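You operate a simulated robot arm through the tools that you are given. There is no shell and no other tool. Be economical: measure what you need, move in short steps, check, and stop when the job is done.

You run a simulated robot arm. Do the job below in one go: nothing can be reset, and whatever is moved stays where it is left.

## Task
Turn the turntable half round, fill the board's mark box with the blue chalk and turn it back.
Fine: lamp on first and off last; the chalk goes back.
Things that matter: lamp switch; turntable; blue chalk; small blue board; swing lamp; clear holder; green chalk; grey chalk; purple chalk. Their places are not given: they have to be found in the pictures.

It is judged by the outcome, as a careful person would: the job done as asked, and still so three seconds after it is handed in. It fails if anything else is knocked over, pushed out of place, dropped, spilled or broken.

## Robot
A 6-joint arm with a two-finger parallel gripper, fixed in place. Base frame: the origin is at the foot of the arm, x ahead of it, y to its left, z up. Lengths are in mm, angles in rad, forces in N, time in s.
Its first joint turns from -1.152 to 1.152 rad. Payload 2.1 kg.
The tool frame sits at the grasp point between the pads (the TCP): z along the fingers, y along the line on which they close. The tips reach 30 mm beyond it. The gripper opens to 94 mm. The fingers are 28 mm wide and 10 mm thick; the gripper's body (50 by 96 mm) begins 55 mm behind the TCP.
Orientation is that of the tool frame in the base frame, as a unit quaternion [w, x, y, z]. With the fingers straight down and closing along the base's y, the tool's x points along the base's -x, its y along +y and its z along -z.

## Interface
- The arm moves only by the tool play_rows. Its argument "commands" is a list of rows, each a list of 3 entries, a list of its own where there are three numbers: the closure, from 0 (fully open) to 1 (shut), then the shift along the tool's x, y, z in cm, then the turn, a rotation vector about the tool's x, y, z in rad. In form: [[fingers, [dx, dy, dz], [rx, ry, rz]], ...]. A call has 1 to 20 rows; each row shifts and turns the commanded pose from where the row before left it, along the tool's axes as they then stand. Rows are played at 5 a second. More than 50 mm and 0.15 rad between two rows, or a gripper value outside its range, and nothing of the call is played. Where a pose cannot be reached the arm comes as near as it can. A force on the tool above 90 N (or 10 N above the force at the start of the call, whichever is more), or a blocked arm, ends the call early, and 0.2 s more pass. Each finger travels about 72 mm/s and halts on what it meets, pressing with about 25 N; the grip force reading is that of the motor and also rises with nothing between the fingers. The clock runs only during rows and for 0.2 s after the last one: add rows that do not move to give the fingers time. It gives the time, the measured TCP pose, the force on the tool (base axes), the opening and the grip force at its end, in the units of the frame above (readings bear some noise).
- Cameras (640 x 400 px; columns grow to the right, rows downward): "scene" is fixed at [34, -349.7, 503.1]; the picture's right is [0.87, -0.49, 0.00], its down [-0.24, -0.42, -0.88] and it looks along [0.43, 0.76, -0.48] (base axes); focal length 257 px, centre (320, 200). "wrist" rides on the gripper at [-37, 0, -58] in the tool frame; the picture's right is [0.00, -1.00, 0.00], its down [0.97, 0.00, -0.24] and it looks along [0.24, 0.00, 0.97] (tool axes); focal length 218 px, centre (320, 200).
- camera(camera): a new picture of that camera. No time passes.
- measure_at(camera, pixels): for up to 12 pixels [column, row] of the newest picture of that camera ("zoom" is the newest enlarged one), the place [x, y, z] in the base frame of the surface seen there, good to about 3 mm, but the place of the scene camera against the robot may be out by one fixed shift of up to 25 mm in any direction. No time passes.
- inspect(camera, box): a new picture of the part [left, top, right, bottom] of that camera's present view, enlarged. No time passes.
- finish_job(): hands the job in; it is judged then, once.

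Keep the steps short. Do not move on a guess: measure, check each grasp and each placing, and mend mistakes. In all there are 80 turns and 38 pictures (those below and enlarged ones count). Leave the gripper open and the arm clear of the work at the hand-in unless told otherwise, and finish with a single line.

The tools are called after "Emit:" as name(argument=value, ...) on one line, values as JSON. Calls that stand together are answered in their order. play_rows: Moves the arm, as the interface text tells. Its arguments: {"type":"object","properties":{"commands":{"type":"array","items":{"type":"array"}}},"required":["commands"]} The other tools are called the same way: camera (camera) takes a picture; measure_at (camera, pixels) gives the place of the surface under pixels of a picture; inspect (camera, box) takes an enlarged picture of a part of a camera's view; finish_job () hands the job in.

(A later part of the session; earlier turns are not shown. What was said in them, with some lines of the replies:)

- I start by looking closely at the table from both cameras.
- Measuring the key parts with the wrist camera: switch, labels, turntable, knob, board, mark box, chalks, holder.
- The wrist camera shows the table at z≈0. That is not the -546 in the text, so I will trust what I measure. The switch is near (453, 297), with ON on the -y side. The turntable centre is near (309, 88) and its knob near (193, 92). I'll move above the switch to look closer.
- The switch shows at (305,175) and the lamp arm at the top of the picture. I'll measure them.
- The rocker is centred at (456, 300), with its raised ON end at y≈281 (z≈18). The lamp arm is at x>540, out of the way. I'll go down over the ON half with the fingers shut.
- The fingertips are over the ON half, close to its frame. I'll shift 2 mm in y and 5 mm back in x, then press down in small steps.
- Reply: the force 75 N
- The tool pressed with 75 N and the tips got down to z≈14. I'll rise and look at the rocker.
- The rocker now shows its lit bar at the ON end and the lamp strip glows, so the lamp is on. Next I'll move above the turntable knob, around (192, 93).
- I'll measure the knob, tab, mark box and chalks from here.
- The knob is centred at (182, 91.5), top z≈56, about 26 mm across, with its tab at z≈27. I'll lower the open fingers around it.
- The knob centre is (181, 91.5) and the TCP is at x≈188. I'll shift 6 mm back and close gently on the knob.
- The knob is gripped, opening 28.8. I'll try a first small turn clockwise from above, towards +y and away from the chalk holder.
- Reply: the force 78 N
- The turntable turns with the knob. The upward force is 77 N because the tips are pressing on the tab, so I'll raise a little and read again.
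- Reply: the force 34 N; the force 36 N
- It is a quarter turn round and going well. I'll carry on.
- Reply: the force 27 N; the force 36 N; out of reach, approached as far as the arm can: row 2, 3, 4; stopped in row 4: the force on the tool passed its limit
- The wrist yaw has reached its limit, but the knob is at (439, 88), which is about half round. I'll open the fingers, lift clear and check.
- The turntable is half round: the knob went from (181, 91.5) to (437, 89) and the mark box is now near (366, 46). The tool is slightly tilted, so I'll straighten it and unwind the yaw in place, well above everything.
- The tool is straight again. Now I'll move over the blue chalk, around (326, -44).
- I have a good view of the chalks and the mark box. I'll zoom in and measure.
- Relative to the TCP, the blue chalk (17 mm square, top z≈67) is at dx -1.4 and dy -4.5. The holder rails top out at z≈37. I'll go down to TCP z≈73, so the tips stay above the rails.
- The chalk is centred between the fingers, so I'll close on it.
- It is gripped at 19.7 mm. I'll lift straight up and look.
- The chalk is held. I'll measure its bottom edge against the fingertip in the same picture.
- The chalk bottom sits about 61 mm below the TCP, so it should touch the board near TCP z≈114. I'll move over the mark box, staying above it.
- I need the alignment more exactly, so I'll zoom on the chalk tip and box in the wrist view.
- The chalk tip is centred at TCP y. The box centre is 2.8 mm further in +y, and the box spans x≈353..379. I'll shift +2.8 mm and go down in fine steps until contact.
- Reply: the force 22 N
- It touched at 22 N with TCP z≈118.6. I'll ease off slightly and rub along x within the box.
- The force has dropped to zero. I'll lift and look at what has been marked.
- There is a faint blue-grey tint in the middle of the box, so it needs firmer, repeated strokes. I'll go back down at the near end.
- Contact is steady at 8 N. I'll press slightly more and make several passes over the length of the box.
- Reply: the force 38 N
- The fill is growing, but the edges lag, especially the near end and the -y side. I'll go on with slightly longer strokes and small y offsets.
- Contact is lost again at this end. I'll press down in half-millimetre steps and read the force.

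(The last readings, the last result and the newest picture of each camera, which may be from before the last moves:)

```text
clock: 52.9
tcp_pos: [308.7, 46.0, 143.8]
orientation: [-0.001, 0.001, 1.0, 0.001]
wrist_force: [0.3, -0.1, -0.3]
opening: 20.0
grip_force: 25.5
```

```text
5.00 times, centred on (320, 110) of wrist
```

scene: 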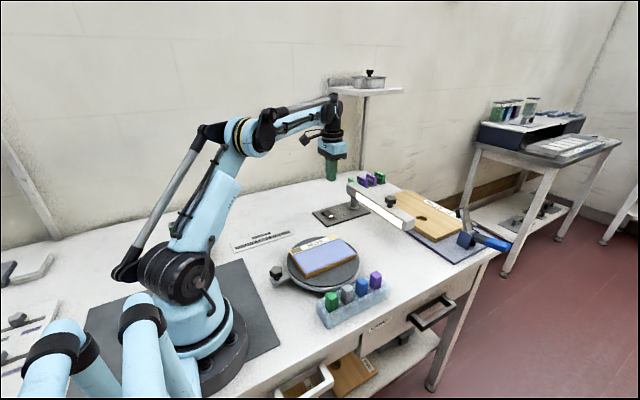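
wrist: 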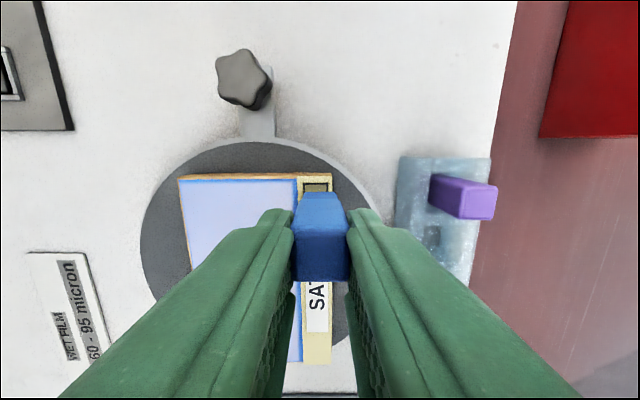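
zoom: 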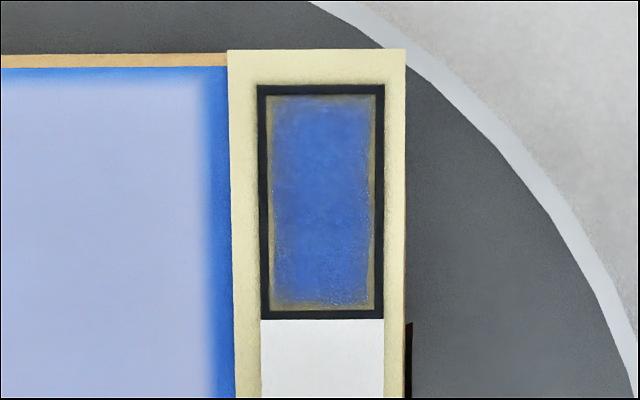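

Nearly filled, with only a thin rim less covered. One more round with small y offsets either side, and a little at the near end.

Emit:
play_rows(commands=[[1, [-3, 0, 0], [0, 0, 0]], [1, [-2, 0.08, 1.5], [0, 0, 0]], [1, [0.05, 0, 1.15], [0, 0, 0]], [1, [0, 0, 0.06], [0, 0, 0]], [1, [-0.35, 0, 0], [0, 0, 0]], [1, [-0.35, 0, 0], [0, 0, 0]], [1, [-0.35, 0, 0], [0, 0, 0]], [1, [0.35, 0, 0], [0, 0, 0]], [1, [0.35, 0, 0], [0, 0, 0]], [1, [0.35, 0, 0], [0, 0, 0]], [1, [0, -0.08, 0.02], [0, 0, 0]], [1, [0, -0.08, 0], [0, 0, 0]], [1, [-0.35, 0, 0], [0, 0, 0]], [1, [-0.35, 0, 0], [0, 0, 0]], [1, [-0.35, 0, 0], [0, 0, 0]], [1, [0.35, 0, 0], [0, 0, 0]], [1, [0.35, 0, 0], [0, 0, 0]], [1, [0.35, 0, 0], [0, 0, 0]]])

Emit:
play_rows(commands=[[1, [0, 0, 0.01], [0, 0, 0]], [1, [0, 0.08, 0], [0, 0, 0]], [1, [0, 0.08, 0], [0, 0, 0]], [1, [0, -0.08, 0], [0, 0, 0]], [1, [0, -0.08, 0], [0, 0, 0]], [1, [-0.35, 0, 0], [0, 0, 0]], [1, [-0.35, 0, 0], [0, 0, 0]], [1, [-0.35, 0, 0], [0, 0, 0]], [1, [0, 0.08, 0], [0, 0, 0]], [1, [0, 0.08, 0], [0, 0, 0]], [1, [0.35, 0, 0], [0, 0, 0]], [1, [0.35, 0, 0], [0, 0, 0]], [1, [0.35, 0, 0], [0, 0, 0]], [1, [0, -0.08, 0], [0, 0, 0]], [1, [0, 0, 0], [0, 0, 0]]])

Emit:
play_rows(commands=[[1, [0, 0, -1.2], [0, 0, 0]], [1, [3, 0, -1.5], [0, 0, 0]], [1, [2, 0, 0], [0, 0, 0]], [1, [0, 0, 0], [0, 0, 0]]])

Emit:
inspect(camera="wrist", box=[270, 70, 370, 150])

```text
clock: 56.7
tcp_pos: [358.0, 47.0, 117.8]
orientation: [-0.001, 0.0, 1.0, 0.001]
wrist_force: [-0.4, 0.2, -0.5]
opening: 20.2
grip_force: 24.8
```

```text
clock: 59.9
tcp_pos: [355.3, 48.3, 116.9]
orientation: [-0.001, 0.0, 1.0, 0.002]
wrist_force: [6.8, 7.9, 33.0]
opening: 19.8
grip_force: 25.1
```

```text
clock: 60.9
tcp_pos: [307.5, 46.7, 142.0]
orientation: [-0.001, 0.0, 1.0, 0.001]
wrist_force: [-0.5, -0.2, -0.5]
opening: 20.1
grip_force: 24.9
```

```text
5.00 times, centred on (320, 110) of wrist
```

zoom: 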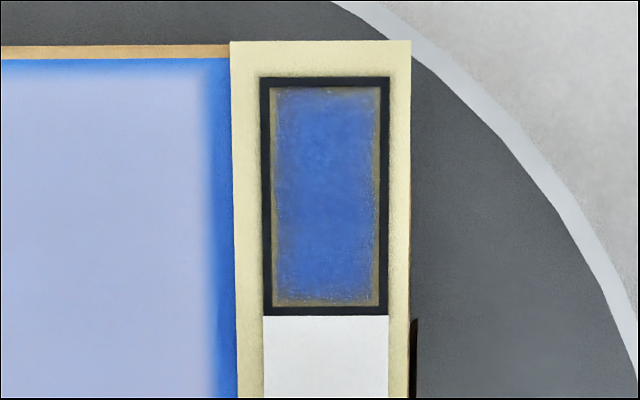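

The mark box is filled, with nothing outside it. Now I'll take the chalk back over its slot, reversing the commanded shifts.

Emit:
play_rows(commands=[[1, [0, 0, -1.4], [0, 0, 0]], [1, [-0.74, -3.24, 0], [0, 0, 0]], [1, [-0.74, -3.24, 0], [0, 0, 0]], [1, [-0.73, -3.24, 0], [0, 0, 0]], [1, [0, 0, 1.0], [0, 0, 0]], [1, [0, 0, 0], [0, 0, 0]]])

Emit:
inspect(camera="wrist", box=[230, 100, 410, 230])

Emit:
inspect(camera="scene", box=[310, 220, 410, 320])

```text
clock: 62.3
tcp_pos: [328.3, -49.9, 145.6]
orientation: [0.0, 0.001, 1.0, 0.001]
wrist_force: [-0.7, 0.2, -0.6]
opening: 19.9
grip_force: 25.0
```

```text
3.08 times, centred on (320, 165) of wrist
```

zoom: 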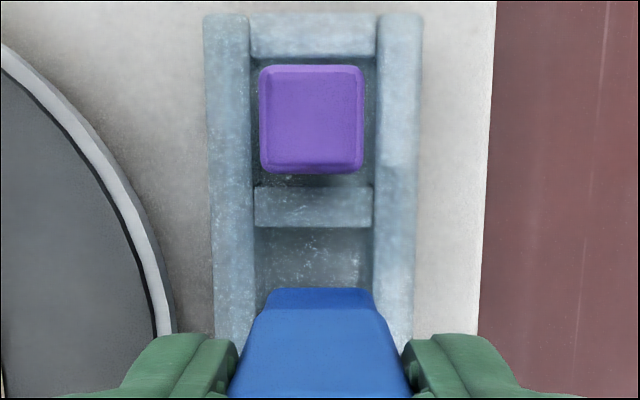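

```text
4.00 times, centred on (360, 270) of scene
```

zoom: 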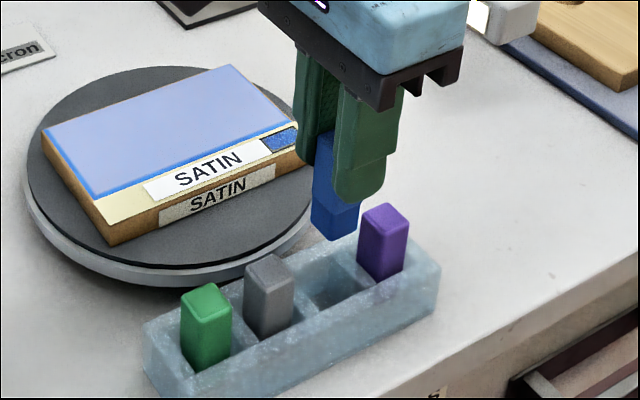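

The chalk is lined up over its slot; the slot centre is about 1–2 mm to +y. I'll shift 1 mm and lower slowly.

Emit:
play_rows(commands=[[1, [0, 0.12, 2], [0, 0, 0]], [1, [0, 0, 2], [0, 0, 0]], [1, [0, 0, 1.5], [0, 0, 0]], [1, [0, 0, 1], [0, 0, 0]], [1, [0, 0, 0.5], [0, 0, 0]], [1, [0, 0, 0.3], [0, 0, 0]], [1, [0, 0, 0], [0, 0, 0]]])

```text
clock: 63.9
tcp_pos: [328.8, -48.5, 74.1]
orientation: [-0.002, 0.0, 1.0, 0.001]
wrist_force: [0.4, 0.2, -0.3]
opening: 20.2
grip_force: 24.5
```

It is down with no force yet. I'll lower in 1 mm steps until it seats.

Emit:
play_rows(commands=[[1, [0, 0, 0.1], [0, 0, 0]], [1, [0, 0, 0.05], [0, 0, 0]], [1, [0, 0, 0], [0, 0, 0]]])

```text
clock: 64.7
tcp_pos: [327.7, -49.0, 74.7]
orientation: [-0.001, 0.0, 1.0, 0.0]
wrist_force: [0.5, 0.4, 0.1]
opening: 20.3
grip_force: 25.0
```

Emit:
play_rows(commands=[[1, [0, 0, 0.1], [0, 0, 0]], [1, [0, 0, 0.05], [0, 0, 0]], [1, [0, 0, 0], [0, 0, 0]]])

```text
clock: 65.5
tcp_pos: [328.8, -49.6, 73.1]
orientation: [0.0, 0.0, 1.0, 0.002]
wrist_force: [0.0, 0.1, 0.7]
opening: 20.1
grip_force: 24.9
```

The TCP is about 1 mm below the grasp height, so the chalk is practically on the slot floor. I'll open slowly and rise.

Emit:
play_rows(commands=[[0.7, [0, 0, 0], [0, 0, 0]], [0.5, [0, 0, 0], [0, 0, 0]], [0.45, [0, 0, 0], [0, 0, 0]], [0.45, [0, 0, -1], [0, 0, 0]], [0.45, [0, 0, -3], [0, 0, 0]], [0.45, [0, 0, -4], [0, 0, 0]], [0.45, [0, 0, -4], [0, 0, 0]], [0.45, [0, 0, 0], [0, 0, 0]]])

Emit:
camera(camera="wrist")

```text
clock: 67.3
tcp_pos: [328.0, -48.4, 192.0]
orientation: [0.0, 0.0, 1.0, 0.001]
wrist_force: [0.3, -0.1, -0.3]
opening: 51.5
grip_force: 0.1
```

```text
5 pictures are left
```

wrist: 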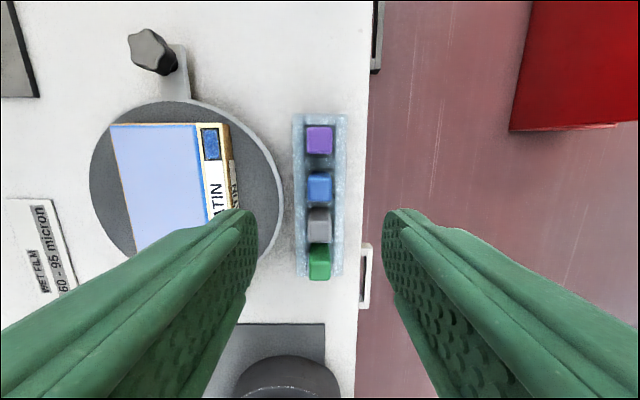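

The blue chalk stands in its slot and all four chalks are in place. Next I'll go over the knob at (437, 89). I'll use a yaw of about 2.65 rad, which leaves room for the whole turn back.

Emit:
play_rows(commands=[[0.3, [-2.73, 3.43, -0.3], [0, 0, 0]], [0.3, [-2.73, 3.43, -0.3], [0, 0, 0]], [0.3, [-2.73, 3.43, 0], [0, 0, 0]], [0.3, [-2.73, 3.43, 0], [0, 0, 0]], [0.3, [0, 0, 0], [0, 0, 0.15]], [0.3, [0, 0, 0], [0, 0, 0.15]], [0.3, [0, 0, 0], [0, 0, 0.15]], [0.3, [0, 0, 0], [0, 0, 0.15]], [0.3, [0, 0, 0], [0, 0, 0.15]], [0.3, [0, 0, 0], [0, 0, 0.15]], [0.3, [0, 0, 0], [0, 0, 0.15]], [0.3, [0, 0, 0], [0, 0, 0.15]], [0.3, [0, 0, 0], [0, 0, 0.15]], [0.3, [0, 0, 0], [0, 0, 0.15]], [0.3, [0, 0, 0], [0, 0, 0.15]], [0.3, [0, 0, 0], [0, 0, 0.15]], [0.3, [0, 0, 0], [0, 0, 0.15]], [0.3, [0, 0, 0], [0, 0, 0.15]], [0.3, [0, 0, 0], [0, 0, 0]]])

Emit:
play_rows(commands=[[0.3, [0, 0, 0], [0, 0, 0.15]], [0.3, [0, 0, 0], [0, 0, 0.15]], [0.3, [0, 0, 0], [0, 0, 0.15]], [0.3, [0, 0, 0], [0, 0, 0.1]], [0.3, [0, 0, 0], [0, 0, 0]]])

```text
clock: 71.3
tcp_pos: [437.4, 90.2, 198.6]
orientation: [-0.001, 0.868, 0.497, 0.001]
wrist_force: [0.0, 1.1, 0.0]
opening: 65.7
grip_force: 0.0
```

```text
clock: 72.5
tcp_pos: [436.4, 87.8, 198.5]
orientation: [-0.001, 0.97, 0.243, 0.0]
wrist_force: [0.8, -0.7, -0.3]
opening: 65.7
grip_force: 0.0
```

The TCP is over the knob. I'll lower the open fingers around it and close.

Emit:
play_rows(commands=[[0.3, [0, 0, 3.5], [0, 0, 0]], [0.3, [0, 0, 3.5], [0, 0, 0]], [0.3, [0, 0, 3.5], [0, 0, 0]], [0.3, [0, 0, 2], [0, 0, 0]], [0.3, [0, 0, 0.9], [0, 0, 0]], [0.3, [0, 0, 0], [0, 0, 0]]])

Emit:
camera(camera="wrist")

```text
clock: 73.9
tcp_pos: [437.8, 88.2, 64.0]
orientation: [-0.001, 0.97, 0.245, 0.0]
wrist_force: [-0.6, -0.1, -0.9]
opening: 65.7
grip_force: 0.1
```

```text
4 pictures are left
```

wrist: 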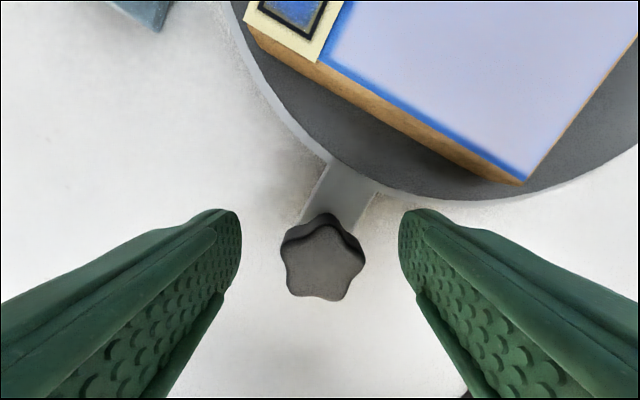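

The knob is centred. I'll close and try the first small turn back, counter-clockwise.

Emit:
play_rows(commands=[[0.6, [0, 0, 0], [0, 0, 0]], [0.8, [0, 0, 0], [0, 0, 0]], [0.8, [0, 0, 0], [0, 0, 0]], [0.8, [0, 0, 0], [0, 0, 0]], [0.8, [0.548, -1.157, 0], [0, 0, -0.1]], [0.8, [0.548, -1.157, 0], [0, 0, -0.1]], [0.8, [0.548, -1.157, 0], [0, 0, -0.1]], [0.8, [0, 0, 0], [0, 0, 0]]])

```text
clock: 75.7
tcp_pos: [432.5, 126.8, 64.2]
orientation: [-0.001, 0.922, 0.386, -0.003]
wrist_force: [-17.9, -10.2, 11.6]
opening: 29.6
grip_force: 45.0
```

It tracks well. I'll continue.

Emit:
play_rows(commands=[[0.8, [0.548, -1.157, 0], [0, 0, -0.1]], [0.8, [0.548, -1.157, 0], [0, 0, -0.1]], [0.8, [0.548, -1.157, 0], [0, 0, -0.1]], [0.8, [0.548, -1.157, 0], [0, 0, -0.1]], [0.8, [0.548, -1.157, 0], [0, 0, -0.1]], [0.8, [0, 0, 0], [0, 0, 0]]])

```text
clock: 77.1
tcp_pos: [399.3, 181.3, 63.9]
orientation: [0.0, 0.798, 0.602, -0.002]
wrist_force: [-13.6, -19.0, 19.1]
opening: 29.4
grip_force: 45.1
```

Emit:
play_rows(commands=[[0.8, [0.51, -1.18, -0.04], [0, 0, -0.1]], [0.8, [0.548, -1.157, 0], [0, 0, -0.1]], [0.8, [0.548, -1.157, 0], [0, 0, -0.1]], [0.8, [0.548, -1.157, 0], [0, 0, -0.1]], [0.8, [0.548, -1.157, 0], [0, 0, -0.1]], [0.8, [0.548, -1.157, 0], [0, 0, -0.1]], [0.8, [0.548, -1.157, 0], [0, 0, -0.1]], [0.8, [0, 0, 0], [0, 0, 0]]])

```text
clock: 78.9
tcp_pos: [319.5, 218.3, 64.9]
orientation: [-0.001, 0.543, 0.84, 0.001]
wrist_force: [4.6, 4.0, 4.4]
opening: 29.6
grip_force: 44.8
```

Emit:
play_rows(commands=[[0.8, [0.548, -1.157, 0], [0, 0, -0.1]], [0.8, [0.548, -1.157, 0], [0, 0, -0.1]], [0.8, [0.548, -1.157, 0], [0, 0, -0.1]], [0.8, [0.548, -1.157, 0], [0, 0, -0.1]], [0.8, [0.548, -1.157, 0], [0, 0, -0.1]], [0.8, [0.548, -1.157, 0], [0, 0, -0.1]], [0.8, [0.548, -1.157, 0], [0, 0, -0.1]], [0.8, [0, 0, 0], [0, 0, 0]]])

```text
clock: 80.7
tcp_pos: [235.2, 191.3, 65.3]
orientation: [-0.001, 0.222, 0.975, 0.0]
wrist_force: [-3.9, 4.1, 23.2]
opening: 29.6
grip_force: 44.8
```

Emit:
play_rows(commands=[[0.8, [0.548, -1.157, -0.05], [0, 0, -0.1]], [0.8, [0.548, -1.157, 0], [0, 0, -0.1]], [0.8, [0.548, -1.157, 0], [0, 0, -0.1]], [0.8, [0.548, -1.157, 0], [0, 0, -0.1]], [0.8, [0.548, -1.157, 0], [0, 0, -0.1]], [0.8, [0.548, -1.157, 0], [0, 0, -0.1]], [0.8, [0.548, -1.157, 0], [0, 0, -0.1]], [0.8, [0, 0, 0], [0, 0, 0]]])

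```text
clock: 82.5
tcp_pos: [184.8, 118.5, 66.9]
orientation: [0.001, -0.126, 0.992, 0.001]
wrist_force: [16.1, -2.4, -29.1]
opening: 29.8
grip_force: 45.0
```

About 0.21 rad is left to the starting place. I'll finish the turn.

Emit:
play_rows(commands=[[0.8, [0.51, -1.18, 0.06], [0, 0, -0.1]], [0.8, [0.6, -1.27, 0], [0, 0, -0.11]], [0.8, [0, 0, 0], [0, 0, 0]], [0.8, [0, 0, 0], [0, 0, 0]]])

```text
clock: 83.5
tcp_pos: [182.3, 91.4, 67.1]
orientation: [-0.001, -0.229, 0.973, 0.001]
wrist_force: [3.4, 2.3, 34.9]
opening: 29.9
grip_force: 44.9
```

The knob is at (182, 91.4), as at the start. I'll open, rise straight and square the yaw.

Emit:
play_rows(commands=[[0.6, [0, 0, 0], [0, 0, 0]], [0.3, [0, 0, 0], [0, 0, 0]], [0.3, [0, 0, 0], [0, 0, 0]], [0.3, [0, 0, -1], [0, 0, 0]], [0.3, [0, 0, -3], [0, 0, 0]], [0.3, [0, 0, -4], [0, 0, 0]], [0.3, [0, 0, -4.7], [0, 0, 0.15]], [0.3, [0, 0, 0], [0, 0, 0.15]], [0.3, [0, 0, 0], [0, 0, 0.15]], [0.3, [0, 0, 0], [0, 0, 0.012]], [0.3, [0, 0, 0], [0, 0, 0]]])

Emit:
camera(camera="wrist")

Emit:
measure_at(camera="wrist", pixels=[[322, 197], [322, 185], [322, 209], [323, 170], [274, 115]])

```text
clock: 85.9
tcp_pos: [181.3, 92.5, 192.2]
orientation: [-0.001, 0.001, 1.0, 0.001]
wrist_force: [-0.1, 0.9, -0.3]
opening: 65.7
grip_force: 0.0
```

```text
3 pictures are left
```

wrist: 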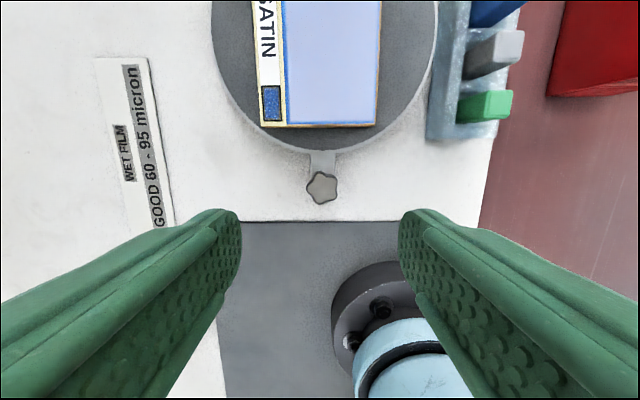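

```text
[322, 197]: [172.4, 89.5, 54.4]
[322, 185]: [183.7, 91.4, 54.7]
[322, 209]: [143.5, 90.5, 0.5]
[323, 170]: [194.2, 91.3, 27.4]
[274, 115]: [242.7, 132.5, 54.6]
```

The turntable is back with the knob at (182, 91). The filled box is back on its starting side. Now I'll go to the switch and press its OFF half (y≈309) with shut fingers.

Emit:
play_rows(commands=[[0.5, [-3.434, 2.706, 0], [0, 0, 0]], [0.8, [-3.434, 2.706, 0], [0, 0, 0]], [1, [-3.434, 2.706, 0], [0, 0, 0]], [1, [-3.434, 2.706, 0], [0, 0, 0]], [1, [-3.434, 2.706, 0], [0, 0, 0]], [1, [-3.434, 2.706, 0], [0, 0, 0]], [1, [-3.434, 2.706, 0], [0, 0, 0]], [1, [-3.434, 2.706, 0], [0, 0, 0]], [1, [0, 0, 4], [0, 0, 0]], [1, [0, 0, 4], [0, 0, 0]], [1, [0, 0, 4], [0, 0, 0]], [1, [0, 0, 0.8], [0, 0, 0]], [1, [0, 0, 0], [0, 0, 0]]])

Emit:
inspect(camera="wrist", box=[240, 120, 400, 220])

```text
clock: 88.7
tcp_pos: [457.2, 307.2, 62.4]
orientation: [0.0, -0.001, 1.0, 0.0]
wrist_force: [0.0, -0.8, 0.0]
opening: 0.3
grip_force: 24.5
```

```text
4.00 times, centred on (320, 170) of wrist
```

zoom: 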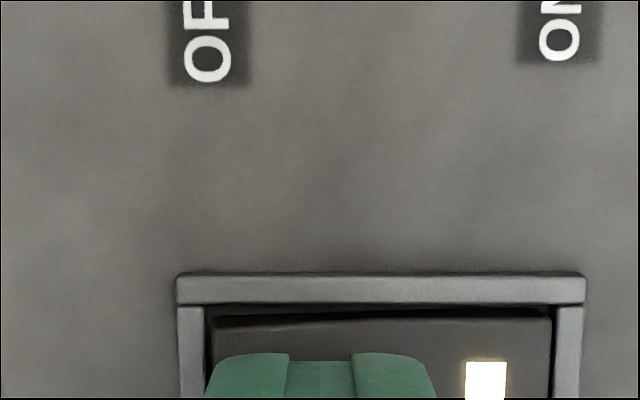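

The tips are over the OFF half. I'll shift 1.5 mm inward and press in small steps, as before.

Emit:
play_rows(commands=[[1, [0, -0.15, 0.3], [0, 0, 0]], [1, [0, 0, 0.3], [0, 0, 0]], [1, [0, 0, 0.3], [0, 0, 0]], [1, [0, 0, 0.3], [0, 0, 0]], [1, [0, 0, 0.2], [0, 0, 0]], [1, [0, 0, 0.2], [0, 0, 0]], [1, [0, 0, 0.2], [0, 0, 0]], [1, [0, 0, 0.1], [0, 0, 0]]])

```text
clock: 90.5
tcp_pos: [455.1, 307.5, 45.0]
orientation: [0.0, 0.0, 1.0, 0.001]
wrist_force: [-1.2, -0.6, 6.8]
opening: 0.0
grip_force: 24.7
```

Emit:
play_rows(commands=[[1, [0, 0, 0.1], [0, 0, 0]], [1, [0, 0, 0.1], [0, 0, 0]]])

```text
clock: 91.1
tcp_pos: [456.6, 307.4, 44.3]
orientation: [-0.001, 0.0, 1.0, 0.0]
wrist_force: [-4.6, 0.1, 57.7]
opening: 0.1
grip_force: 25.3
```

It pressed with 58 N, much like the first press. I'll rise, open the gripper and look at the whole scene.

Emit:
play_rows(commands=[[1, [0, 0, -1], [0, 0, 0]], [1, [0, 0, -4], [0, 0, 0]], [1, [0, 0, -4.5], [0, 0, 0]], [0.5, [1, 0, -4.5], [0, 0, 0]], [0, [2, 0, -4], [0, 0, 0]], [0, [3, 0, -2], [0, 0, 0]], [0, [3, 0, 0], [0, 0, 0]], [0, [0, 0, 0], [0, 0, 0]], [0, [0, 0, 0], [0, 0, 0]]])

Emit:
camera(camera="scene")

```text
clock: 93.1
tcp_pos: [365.7, 308.7, 245.6]
orientation: [-0.001, 0.0, 1.0, 0.001]
wrist_force: [0.7, -1.0, 0.2]
opening: 93.8
grip_force: 0.0
```

```text
1 pictures are left
```

scene: 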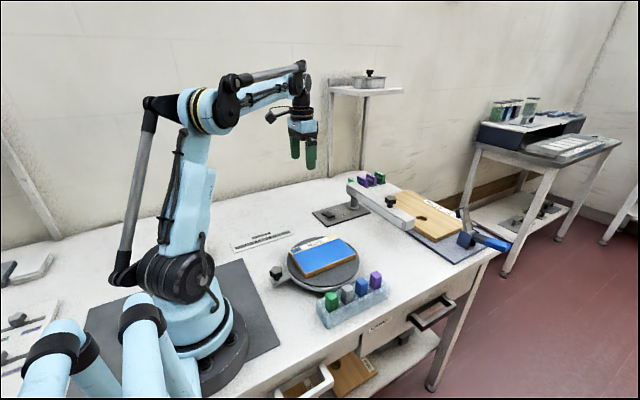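

The lamp is off and the board no longer glares. The turntable and chalks are as at the start, and the gripper is open and clear, so I'll hand in.

Emit:
finish_job()

```text
The job is handed in.
```

Job handed in: the mark box is filled with blue chalk apart from a faint, thinner rim about 1 mm wide just inside its outline; the turntable went half round and back, the chalk is in its slot, and the lamp was on first and off last.
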